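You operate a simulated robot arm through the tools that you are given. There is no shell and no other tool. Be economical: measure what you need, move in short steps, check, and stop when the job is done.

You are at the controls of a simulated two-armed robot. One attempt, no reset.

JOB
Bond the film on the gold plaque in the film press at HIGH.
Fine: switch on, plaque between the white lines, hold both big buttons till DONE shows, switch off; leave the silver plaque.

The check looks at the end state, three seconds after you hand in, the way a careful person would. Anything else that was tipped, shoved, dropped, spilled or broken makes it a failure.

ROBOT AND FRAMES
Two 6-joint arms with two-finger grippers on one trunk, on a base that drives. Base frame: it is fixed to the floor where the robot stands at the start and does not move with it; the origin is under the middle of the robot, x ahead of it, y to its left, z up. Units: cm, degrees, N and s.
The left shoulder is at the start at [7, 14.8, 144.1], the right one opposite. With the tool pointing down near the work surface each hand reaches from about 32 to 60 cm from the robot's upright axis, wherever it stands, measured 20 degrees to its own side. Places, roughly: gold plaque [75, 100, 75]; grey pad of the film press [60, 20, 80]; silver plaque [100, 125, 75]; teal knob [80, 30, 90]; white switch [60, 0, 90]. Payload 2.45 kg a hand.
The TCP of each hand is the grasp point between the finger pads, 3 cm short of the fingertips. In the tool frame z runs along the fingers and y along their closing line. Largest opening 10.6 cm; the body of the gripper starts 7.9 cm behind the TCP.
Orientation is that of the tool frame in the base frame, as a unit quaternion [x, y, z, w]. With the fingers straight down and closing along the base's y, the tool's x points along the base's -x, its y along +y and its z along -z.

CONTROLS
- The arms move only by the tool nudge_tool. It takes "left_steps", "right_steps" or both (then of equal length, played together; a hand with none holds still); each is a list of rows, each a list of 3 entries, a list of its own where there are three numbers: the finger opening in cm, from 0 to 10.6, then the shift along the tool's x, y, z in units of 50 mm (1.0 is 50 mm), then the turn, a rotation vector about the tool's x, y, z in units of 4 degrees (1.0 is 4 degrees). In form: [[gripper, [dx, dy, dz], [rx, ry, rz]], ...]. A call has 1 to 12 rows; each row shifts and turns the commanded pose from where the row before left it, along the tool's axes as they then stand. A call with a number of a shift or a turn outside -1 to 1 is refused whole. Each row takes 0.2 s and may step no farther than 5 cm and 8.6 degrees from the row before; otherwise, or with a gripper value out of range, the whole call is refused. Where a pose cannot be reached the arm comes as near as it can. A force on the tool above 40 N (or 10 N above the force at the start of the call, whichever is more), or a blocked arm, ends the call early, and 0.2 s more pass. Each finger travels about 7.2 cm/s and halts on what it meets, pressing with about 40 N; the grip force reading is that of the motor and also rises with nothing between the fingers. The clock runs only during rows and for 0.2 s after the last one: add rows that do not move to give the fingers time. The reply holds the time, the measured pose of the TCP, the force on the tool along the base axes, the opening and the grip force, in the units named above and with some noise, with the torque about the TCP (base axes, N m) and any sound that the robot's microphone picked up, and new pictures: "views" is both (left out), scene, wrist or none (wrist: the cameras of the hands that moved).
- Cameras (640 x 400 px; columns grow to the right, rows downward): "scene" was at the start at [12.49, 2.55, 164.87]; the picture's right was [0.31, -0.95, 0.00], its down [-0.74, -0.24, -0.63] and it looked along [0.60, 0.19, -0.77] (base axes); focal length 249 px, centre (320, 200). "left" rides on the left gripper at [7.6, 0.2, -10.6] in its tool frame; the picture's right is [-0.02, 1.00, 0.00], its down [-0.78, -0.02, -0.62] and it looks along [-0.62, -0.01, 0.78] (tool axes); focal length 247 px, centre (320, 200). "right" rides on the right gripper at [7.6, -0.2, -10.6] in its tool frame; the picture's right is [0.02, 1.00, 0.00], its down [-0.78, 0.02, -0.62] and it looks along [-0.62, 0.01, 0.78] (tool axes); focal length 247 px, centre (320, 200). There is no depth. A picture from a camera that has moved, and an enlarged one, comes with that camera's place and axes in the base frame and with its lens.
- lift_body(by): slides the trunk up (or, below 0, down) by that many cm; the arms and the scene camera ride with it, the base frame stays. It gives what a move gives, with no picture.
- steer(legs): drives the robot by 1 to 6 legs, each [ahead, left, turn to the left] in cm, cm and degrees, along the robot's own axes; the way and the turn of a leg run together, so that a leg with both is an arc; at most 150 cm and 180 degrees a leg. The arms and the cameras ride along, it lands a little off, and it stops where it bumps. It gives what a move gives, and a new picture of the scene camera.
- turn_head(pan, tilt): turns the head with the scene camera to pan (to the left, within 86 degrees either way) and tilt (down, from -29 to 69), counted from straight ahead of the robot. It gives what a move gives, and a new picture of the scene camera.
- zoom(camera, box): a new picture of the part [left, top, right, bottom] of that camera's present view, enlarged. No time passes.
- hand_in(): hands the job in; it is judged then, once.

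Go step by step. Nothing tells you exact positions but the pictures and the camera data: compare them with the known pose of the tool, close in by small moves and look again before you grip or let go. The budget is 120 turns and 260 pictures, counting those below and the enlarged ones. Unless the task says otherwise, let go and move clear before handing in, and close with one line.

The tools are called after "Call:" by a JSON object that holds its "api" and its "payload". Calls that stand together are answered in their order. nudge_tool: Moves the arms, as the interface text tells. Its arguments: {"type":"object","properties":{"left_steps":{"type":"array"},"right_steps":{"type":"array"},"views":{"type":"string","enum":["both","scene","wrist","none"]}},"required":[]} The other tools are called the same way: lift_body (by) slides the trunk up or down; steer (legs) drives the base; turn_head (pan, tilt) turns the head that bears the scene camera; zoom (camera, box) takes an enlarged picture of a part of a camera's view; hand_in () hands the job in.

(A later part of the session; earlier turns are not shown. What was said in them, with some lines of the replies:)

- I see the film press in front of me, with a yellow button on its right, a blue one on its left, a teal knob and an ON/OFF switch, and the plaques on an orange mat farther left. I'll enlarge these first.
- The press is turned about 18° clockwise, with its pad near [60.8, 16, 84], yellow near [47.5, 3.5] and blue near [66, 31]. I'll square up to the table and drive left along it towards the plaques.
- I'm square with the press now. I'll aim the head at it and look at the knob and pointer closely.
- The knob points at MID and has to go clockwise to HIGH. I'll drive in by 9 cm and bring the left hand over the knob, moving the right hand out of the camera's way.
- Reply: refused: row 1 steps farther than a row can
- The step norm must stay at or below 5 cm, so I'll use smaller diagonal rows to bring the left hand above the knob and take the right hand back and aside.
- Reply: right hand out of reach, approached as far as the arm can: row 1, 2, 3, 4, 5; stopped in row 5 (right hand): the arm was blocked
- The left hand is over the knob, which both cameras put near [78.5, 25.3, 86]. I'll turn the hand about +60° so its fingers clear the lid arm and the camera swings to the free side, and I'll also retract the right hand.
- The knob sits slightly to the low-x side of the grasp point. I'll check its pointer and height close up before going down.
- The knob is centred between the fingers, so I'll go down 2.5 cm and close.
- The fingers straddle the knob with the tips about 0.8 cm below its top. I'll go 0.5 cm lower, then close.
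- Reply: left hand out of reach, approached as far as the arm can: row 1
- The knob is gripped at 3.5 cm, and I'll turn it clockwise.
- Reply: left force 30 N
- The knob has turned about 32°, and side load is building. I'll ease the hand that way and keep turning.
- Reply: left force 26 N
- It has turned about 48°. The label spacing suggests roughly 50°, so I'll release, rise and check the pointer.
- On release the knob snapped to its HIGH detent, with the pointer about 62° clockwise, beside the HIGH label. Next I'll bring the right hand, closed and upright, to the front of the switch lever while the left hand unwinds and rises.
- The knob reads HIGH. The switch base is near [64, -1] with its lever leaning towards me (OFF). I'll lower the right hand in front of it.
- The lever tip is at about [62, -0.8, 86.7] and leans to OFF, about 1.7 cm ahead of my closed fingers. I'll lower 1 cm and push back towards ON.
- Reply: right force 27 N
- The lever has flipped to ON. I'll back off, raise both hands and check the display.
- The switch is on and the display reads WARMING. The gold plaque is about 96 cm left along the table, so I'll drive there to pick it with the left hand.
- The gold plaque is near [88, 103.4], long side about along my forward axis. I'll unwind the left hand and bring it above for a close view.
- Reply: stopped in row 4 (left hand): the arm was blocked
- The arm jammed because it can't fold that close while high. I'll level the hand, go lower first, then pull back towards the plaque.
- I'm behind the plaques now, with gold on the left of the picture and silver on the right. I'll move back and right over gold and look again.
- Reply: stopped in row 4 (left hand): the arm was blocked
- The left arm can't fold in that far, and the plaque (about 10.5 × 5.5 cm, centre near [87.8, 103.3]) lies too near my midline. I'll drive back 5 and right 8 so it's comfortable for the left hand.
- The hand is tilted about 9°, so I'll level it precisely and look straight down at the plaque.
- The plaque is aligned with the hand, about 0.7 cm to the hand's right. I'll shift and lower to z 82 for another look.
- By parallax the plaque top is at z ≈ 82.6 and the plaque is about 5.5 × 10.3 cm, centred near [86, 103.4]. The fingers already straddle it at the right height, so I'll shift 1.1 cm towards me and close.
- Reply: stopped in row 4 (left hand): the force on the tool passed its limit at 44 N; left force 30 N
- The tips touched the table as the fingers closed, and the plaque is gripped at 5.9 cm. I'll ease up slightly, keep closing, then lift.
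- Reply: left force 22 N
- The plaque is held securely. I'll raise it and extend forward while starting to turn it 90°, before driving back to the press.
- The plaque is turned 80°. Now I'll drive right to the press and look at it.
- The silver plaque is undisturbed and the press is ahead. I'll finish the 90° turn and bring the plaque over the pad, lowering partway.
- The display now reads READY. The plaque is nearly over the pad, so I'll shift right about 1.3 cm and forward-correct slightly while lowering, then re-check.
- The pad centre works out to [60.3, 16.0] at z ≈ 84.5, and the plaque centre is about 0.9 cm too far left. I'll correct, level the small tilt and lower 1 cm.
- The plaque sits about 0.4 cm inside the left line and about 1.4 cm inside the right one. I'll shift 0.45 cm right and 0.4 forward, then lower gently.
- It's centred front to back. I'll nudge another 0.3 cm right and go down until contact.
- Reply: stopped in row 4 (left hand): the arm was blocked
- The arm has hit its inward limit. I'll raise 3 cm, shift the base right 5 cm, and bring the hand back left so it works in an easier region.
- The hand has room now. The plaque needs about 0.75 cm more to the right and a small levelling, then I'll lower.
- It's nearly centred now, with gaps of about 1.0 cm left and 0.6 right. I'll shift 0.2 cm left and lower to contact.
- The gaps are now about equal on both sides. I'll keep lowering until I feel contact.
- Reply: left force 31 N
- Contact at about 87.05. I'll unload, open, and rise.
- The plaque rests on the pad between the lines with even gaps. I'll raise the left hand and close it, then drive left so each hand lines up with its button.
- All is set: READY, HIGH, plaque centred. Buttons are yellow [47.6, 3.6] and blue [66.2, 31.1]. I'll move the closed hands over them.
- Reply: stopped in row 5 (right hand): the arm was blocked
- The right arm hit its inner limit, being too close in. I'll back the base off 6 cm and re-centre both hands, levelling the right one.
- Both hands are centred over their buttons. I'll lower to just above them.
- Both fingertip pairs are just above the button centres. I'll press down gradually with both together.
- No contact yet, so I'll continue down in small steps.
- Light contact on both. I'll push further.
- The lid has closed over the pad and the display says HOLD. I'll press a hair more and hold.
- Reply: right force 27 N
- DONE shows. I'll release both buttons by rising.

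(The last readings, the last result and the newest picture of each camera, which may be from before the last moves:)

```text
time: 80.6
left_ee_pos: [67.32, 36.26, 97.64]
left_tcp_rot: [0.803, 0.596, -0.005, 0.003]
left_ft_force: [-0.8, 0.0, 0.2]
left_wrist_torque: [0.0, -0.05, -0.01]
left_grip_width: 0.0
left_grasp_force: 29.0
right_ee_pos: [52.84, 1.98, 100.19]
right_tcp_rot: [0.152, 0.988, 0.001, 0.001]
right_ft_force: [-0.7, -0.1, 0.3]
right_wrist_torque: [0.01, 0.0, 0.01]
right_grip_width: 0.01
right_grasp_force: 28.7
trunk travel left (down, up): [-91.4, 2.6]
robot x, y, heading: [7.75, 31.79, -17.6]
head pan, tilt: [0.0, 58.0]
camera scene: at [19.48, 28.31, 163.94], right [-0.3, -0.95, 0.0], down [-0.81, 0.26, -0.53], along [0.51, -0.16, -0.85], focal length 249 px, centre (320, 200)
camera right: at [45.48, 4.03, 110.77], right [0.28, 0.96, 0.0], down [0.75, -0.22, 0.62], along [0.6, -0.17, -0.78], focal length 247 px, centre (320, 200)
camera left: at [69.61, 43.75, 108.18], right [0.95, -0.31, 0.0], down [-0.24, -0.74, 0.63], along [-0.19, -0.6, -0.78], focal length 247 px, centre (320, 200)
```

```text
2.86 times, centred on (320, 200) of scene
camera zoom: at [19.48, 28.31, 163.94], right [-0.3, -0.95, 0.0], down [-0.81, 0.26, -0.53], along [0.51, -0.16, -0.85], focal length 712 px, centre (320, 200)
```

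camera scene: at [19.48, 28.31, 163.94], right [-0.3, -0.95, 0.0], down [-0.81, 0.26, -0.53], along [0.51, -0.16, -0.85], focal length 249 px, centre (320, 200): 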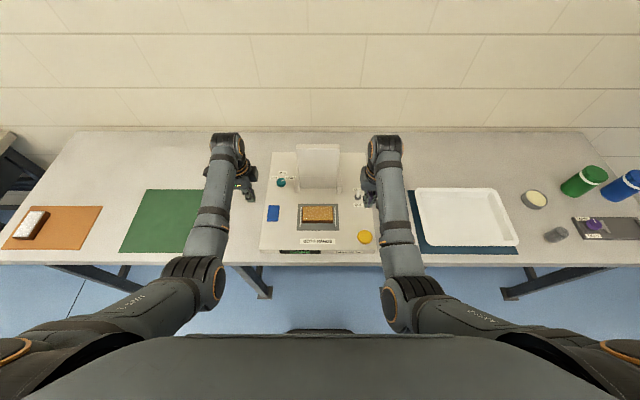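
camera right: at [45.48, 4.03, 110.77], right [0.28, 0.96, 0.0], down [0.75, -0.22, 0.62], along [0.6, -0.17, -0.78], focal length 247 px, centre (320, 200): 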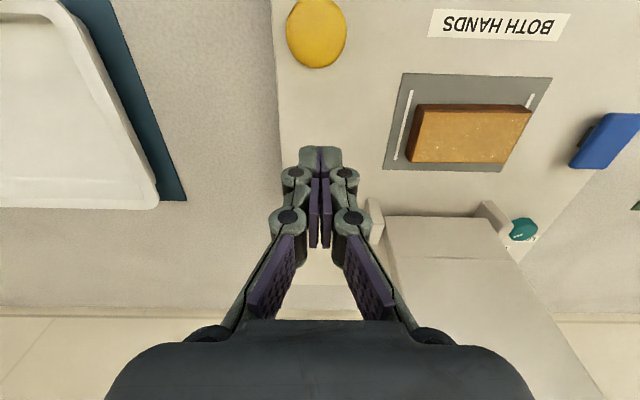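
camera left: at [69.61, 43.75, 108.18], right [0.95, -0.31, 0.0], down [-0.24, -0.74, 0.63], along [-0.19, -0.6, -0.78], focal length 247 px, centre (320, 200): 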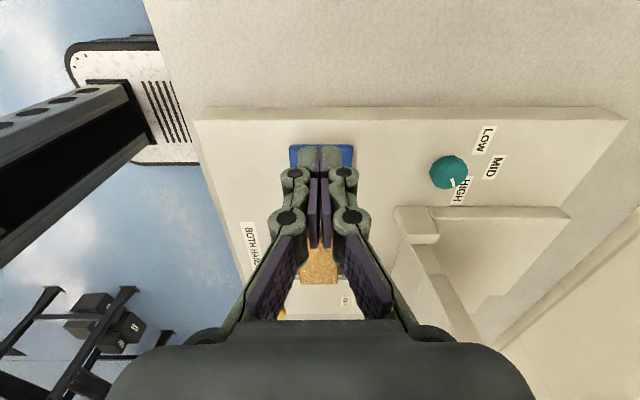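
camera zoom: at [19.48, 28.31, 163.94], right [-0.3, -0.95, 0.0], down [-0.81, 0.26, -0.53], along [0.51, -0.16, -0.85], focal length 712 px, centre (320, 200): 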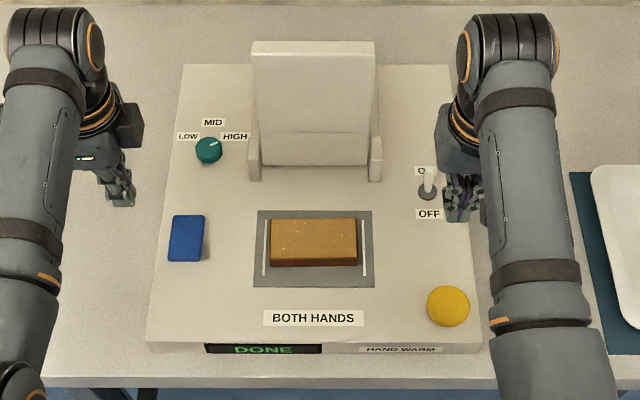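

The film is bonded smooth and the lid has reopened. Now for the switch: I'll drive in 10 cm so the right hand can reach behind the lever.

Call:
{"api": "steer", "payload": {"legs": [[10, 0, 0]]}}

Call:
{"api": "zoom", "payload": {"camera": "scene", "box": [270, 150, 430, 290]}}

Call:
{"api": "zoom", "payload": {"camera": "right", "box": [160, 0, 480, 280]}}

```text
time: 81.8
left_ee_pos: [76.74, 33.33, 97.67]
left_tcp_rot: [0.803, 0.596, -0.005, 0.004]
left_ft_force: [-0.6, 0.5, 0.5]
left_wrist_torque: [-0.01, -0.04, 0.01]
left_grip_width: 0.01
left_grasp_force: 28.8
right_ee_pos: [62.08, -1.08, 100.11]
right_tcp_rot: [0.152, 0.988, 0.0, 0.0]
right_ft_force: [-0.6, -0.4, 0.7]
right_wrist_torque: [0.01, -0.04, 0.0]
right_grip_width: 0.02
right_grasp_force: 28.6
trunk travel left (down, up): [-91.4, 2.6]
robot x, y, heading: [17.52, 28.7, -17.9]
head pan, tilt: [0.0, 58.0]
camera scene: at [28.85, 25.48, 163.96], right [-0.3, -0.95, 0.0], down [-0.81, 0.26, -0.53], along [0.51, -0.16, -0.85], focal length 249 px, centre (320, 200)
```

scene: 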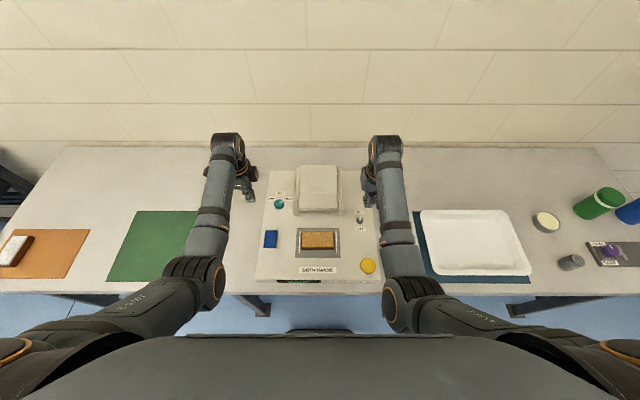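

```text
2.86 times, centred on (350, 220) of scene
camera zoom: at [28.85, 25.48, 163.96], right [-0.3, -0.95, 0.0], down [-0.81, 0.26, -0.53], along [0.51, -0.16, -0.85], focal length 712 px, centre (234, 143)
```

zoom: 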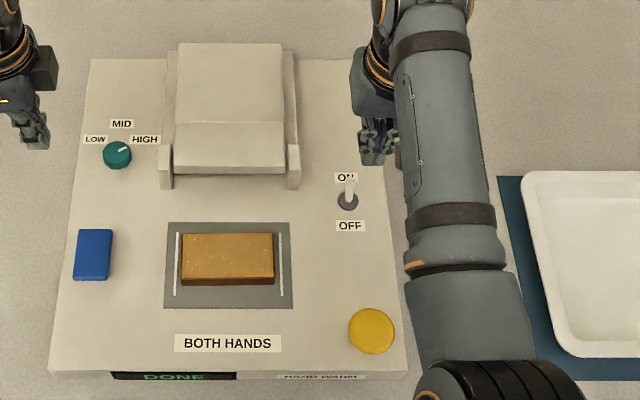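

```text
1.43 times, centred on (320, 140) of right
camera zoom: at [54.82, 1.04, 110.81], right [0.28, 0.96, 0.0], down [0.75, -0.22, 0.62], along [0.6, -0.17, -0.78], focal length 353 px, centre (320, 286)
```

zoom: 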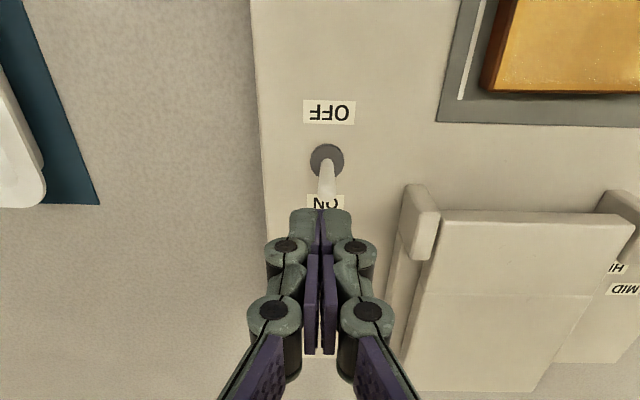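

The lever base is at [63.9, -0.9] and its tip at [65.4, -1.3]. I'll move the right hand behind it at height, then lower the trunk a little for reach.

Call:
{"api": "nudge_tool", "payload": {"right_steps": [[0, [-0.65, 0.03, 0], [0, 0, 0]], [0, [-0.65, 0.03, 0], [0, 0, 0]], [0, [0, 0, 0], [0, 0, 0]]], "left_steps": [[0, [0.5, 0, -0.5], [0, 0, 0]], [0, [0.5, 0, -0.5], [0, 0, 0]], [0, [0, 0, 0], [0, 0, 0]]], "views": "none"}}

Call:
{"api": "lift_body", "payload": {"by": -5}}

Call:
{"api": "zoom", "payload": {"camera": "right", "box": [160, 0, 480, 280]}}

Call:
{"api": "zoom", "payload": {"camera": "scene", "box": [270, 150, 430, 290]}}

```text
time: 82.6
left_ee_pos: [78.62, 37.98, 102.52]
left_tcp_rot: [0.802, 0.597, -0.006, 0.003]
left_ft_force: [-0.9, 0.2, 0.0]
left_wrist_torque: [0.01, -0.01, 0.0]
left_grip_width: 0.0
left_grasp_force: 28.5
right_ee_pos: [68.62, -2.84, 99.98]
right_tcp_rot: [0.152, 0.988, 0.0, -0.002]
right_ft_force: [-1.1, -0.3, 0.9]
right_wrist_torque: [-0.01, -0.02, 0.0]
right_grip_width: 0.0
right_grasp_force: 28.2
trunk travel left (down, up): [-91.4, 2.6]
robot x, y, heading: [17.4, 29.08, -17.7]
head pan, tilt: [0.0, 58.0]
```

```text
time: 83.5
left_ee_pos: [78.67, 38.13, 97.64]
left_tcp_rot: [0.803, 0.596, -0.005, 0.003]
left_ft_force: [-0.9, 0.6, 0.6]
left_wrist_torque: [0.01, -0.02, -0.02]
left_grip_width: 0.0
left_grasp_force: 28.9
right_ee_pos: [68.53, -2.67, 95.09]
right_tcp_rot: [0.153, 0.988, 0.0, -0.002]
right_ft_force: [-0.6, 0.2, 0.0]
right_wrist_torque: [0.04, 0.01, 0.03]
right_grip_width: 0.0
right_grasp_force: 28.9
trunk travel left (down, up): [-86.4, 7.6]
robot x, y, heading: [17.79, 28.77, -17.7]
head pan, tilt: [0.0, 58.0]
```

```text
1.43 times, centred on (320, 140) of right
camera zoom: at [61.28, -0.7, 105.68], right [0.28, 0.96, 0.0], down [0.75, -0.22, 0.62], along [0.6, -0.17, -0.78], focal length 353 px, centre (320, 286)
```

zoom: 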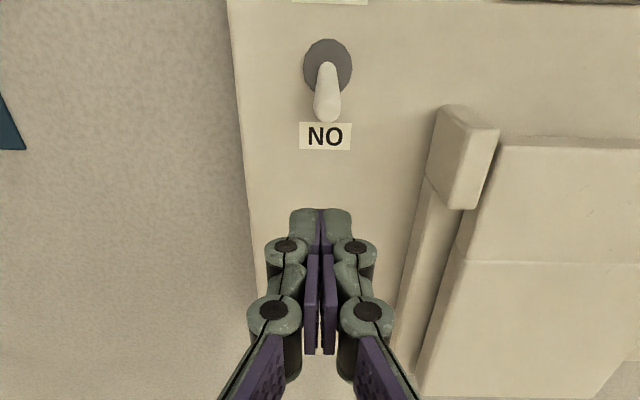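

```text
2.86 times, centred on (350, 220) of scene
camera zoom: at [29.17, 25.4, 158.93], right [-0.3, -0.95, 0.0], down [-0.81, 0.26, -0.53], along [0.51, -0.16, -0.85], focal length 712 px, centre (234, 143)
```

zoom: 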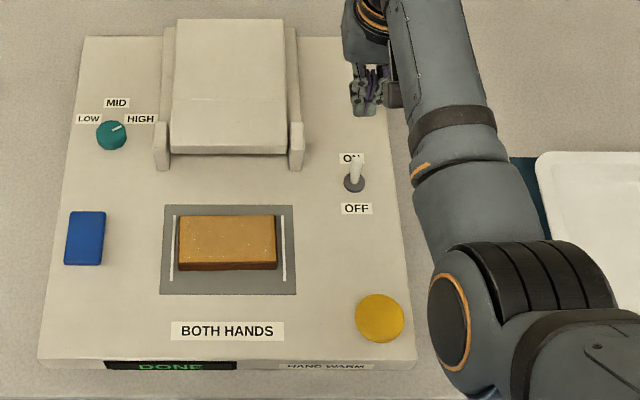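

The lever is 3.5 cm in front of my fingers and lined up. I'll lower to z 88 and pull it towards OFF.

Call:
{"api": "nudge_tool", "payload": {"right_steps": [[0, [0, 0.04, 0.5], [0, 0, 0]], [0, [0, 0, 0.5], [0, 0, 0]], [0, [0, 0, 0.4], [0, 0, 0]], [0, [0.2, 0, 0], [0, 0, 0]], [0, [0.2, 0, 0], [0, 0, 0]], [0, [0.2, 0, 0], [0, 0, 0]], [0, [0.2, 0, 0], [0, 0, 0]], [0, [0, 0, 0], [0, 0, 0]]], "views": "scene"}}

Call:
{"api": "zoom", "payload": {"camera": "scene", "box": [270, 150, 430, 290]}}

```text
time: 85.3
left_ee_pos: [78.57, 38.09, 97.74]
left_tcp_rot: [0.803, 0.597, -0.005, 0.003]
left_ft_force: [0.6, 0.8, 0.3]
left_wrist_torque: [-0.03, 0.01, 0.0]
left_grip_width: 0.01
left_grasp_force: 28.1
right_ee_pos: [64.92, -1.48, 88.01]
right_tcp_rot: [0.153, 0.988, -0.001, -0.002]
right_ft_force: [0.5, 0.1, -1.0]
right_wrist_torque: [0.02, 0.01, 0.0]
right_grip_width: 0.0
right_grasp_force: 28.5
trunk travel left (down, up): [-86.4, 7.6]
robot x, y, heading: [17.75, 28.43, -17.5]
head pan, tilt: [0.0, 58.0]
camera scene: at [29.26, 25.35, 158.92], right [-0.3, -0.95, 0.0], down [-0.81, 0.26, -0.53], along [0.5, -0.16, -0.85], focal length 249 px, centre (320, 200)
```

scene: 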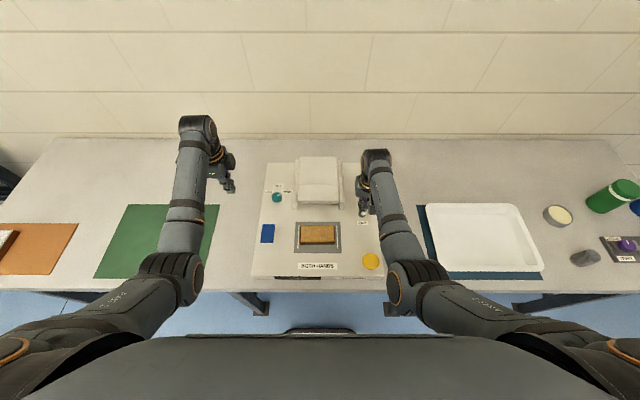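

```text
2.86 times, centred on (350, 220) of scene
camera zoom: at [29.26, 25.35, 158.92], right [-0.3, -0.95, 0.0], down [-0.81, 0.26, -0.53], along [0.5, -0.16, -0.85], focal length 712 px, centre (234, 143)
```

zoom: 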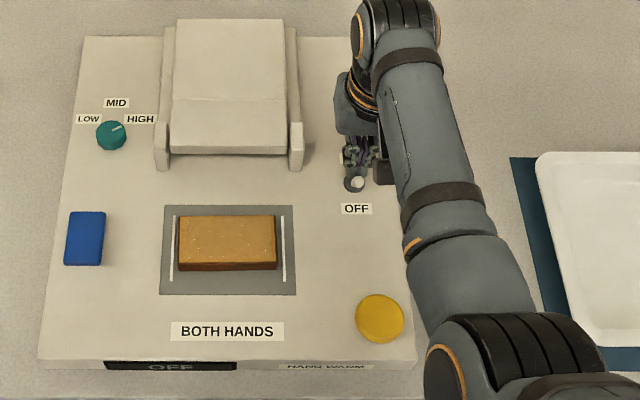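

The lever is flipped and the display reads OFF. I'll move the right hand clear, up and away, then check everything.

Call:
{"api": "nudge_tool", "payload": {"right_steps": [[0, [-0.3, 0, 0], [0, 0, 0]], [0, [0, 0, -0.8], [0, 0, 0]], [0, [0, 0, -0.8], [0, 0, 0]], [0, [0, 0, -0.6], [0, 0, 0]], [0, [0, 0, 0], [0, 0, 0]]], "views": "none"}}

Call:
{"api": "steer", "payload": {"legs": [[-12, 0, 0]]}}

Call:
{"api": "zoom", "payload": {"camera": "scene", "box": [230, 110, 410, 270]}}

```text
time: 86.5
left_ee_pos: [78.63, 38.16, 97.61]
left_tcp_rot: [0.803, 0.596, -0.006, 0.003]
left_ft_force: [-0.4, 0.2, 0.0]
left_wrist_torque: [-0.02, 0.01, -0.01]
left_grip_width: 0.03
left_grasp_force: 28.8
right_ee_pos: [66.23, -1.9, 99.0]
right_tcp_rot: [0.153, 0.988, 0.001, -0.001]
right_ft_force: [0.6, -0.2, -0.4]
right_wrist_torque: [0.01, 0.0, -0.01]
right_grip_width: 0.0
right_grasp_force: 28.1
trunk travel left (down, up): [-86.4, 7.6]
robot x, y, heading: [17.78, 28.58, -17.5]
head pan, tilt: [0.0, 58.0]
```

```text
time: 87.7
left_ee_pos: [67.21, 41.74, 97.41]
left_tcp_rot: [0.802, 0.597, -0.006, 0.002]
left_ft_force: [0.5, 0.2, -0.2]
left_wrist_torque: [0.0, -0.02, 0.01]
left_grip_width: 0.0
left_grasp_force: 29.3
right_ee_pos: [54.87, 1.93, 98.91]
right_tcp_rot: [0.152, 0.988, 0.0, -0.002]
right_ft_force: [-0.5, 0.4, 0.0]
right_wrist_torque: [-0.02, 0.02, -0.05]
right_grip_width: 0.0
right_grasp_force: 29.1
trunk travel left (down, up): [-86.4, 7.6]
robot x, y, heading: [5.88, 32.51, -17.4]
head pan, tilt: [0.0, 58.0]
camera scene: at [17.84, 29.02, 158.91], right [-0.3, -0.95, 0.0], down [-0.81, 0.26, -0.53], along [0.5, -0.16, -0.85], focal length 249 px, centre (320, 200)
```

scene: 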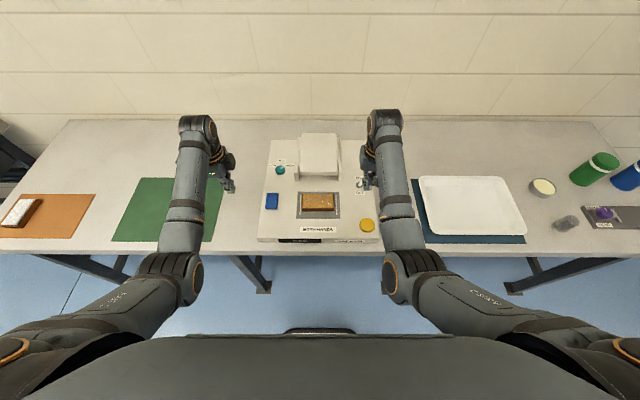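

```text
2.50 times, centred on (320, 190) of scene
camera zoom: at [17.84, 29.02, 158.91], right [-0.3, -0.95, 0.0], down [-0.81, 0.26, -0.53], along [0.5, -0.16, -0.85], focal length 623 px, centre (320, 225)
```

zoom: 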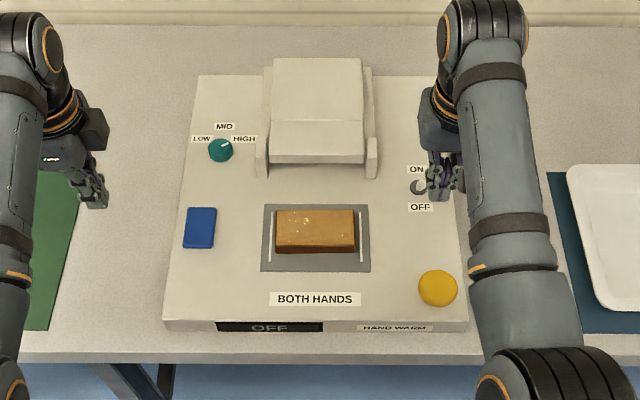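

The press is OFF, the bonded gold plaque rests between the lines, the silver plaque is untouched, and both hands are clear. I'm handing in.

Call:
{"api": "hand_in", "payload": {}}

```text
The job is handed in.
```

The film on the gold plaque is bonded at HIGH: I held both buttons until DONE showed, then switched the press off. The gold plaque is still on the pad between the white lines, and the silver plaque was left alone.
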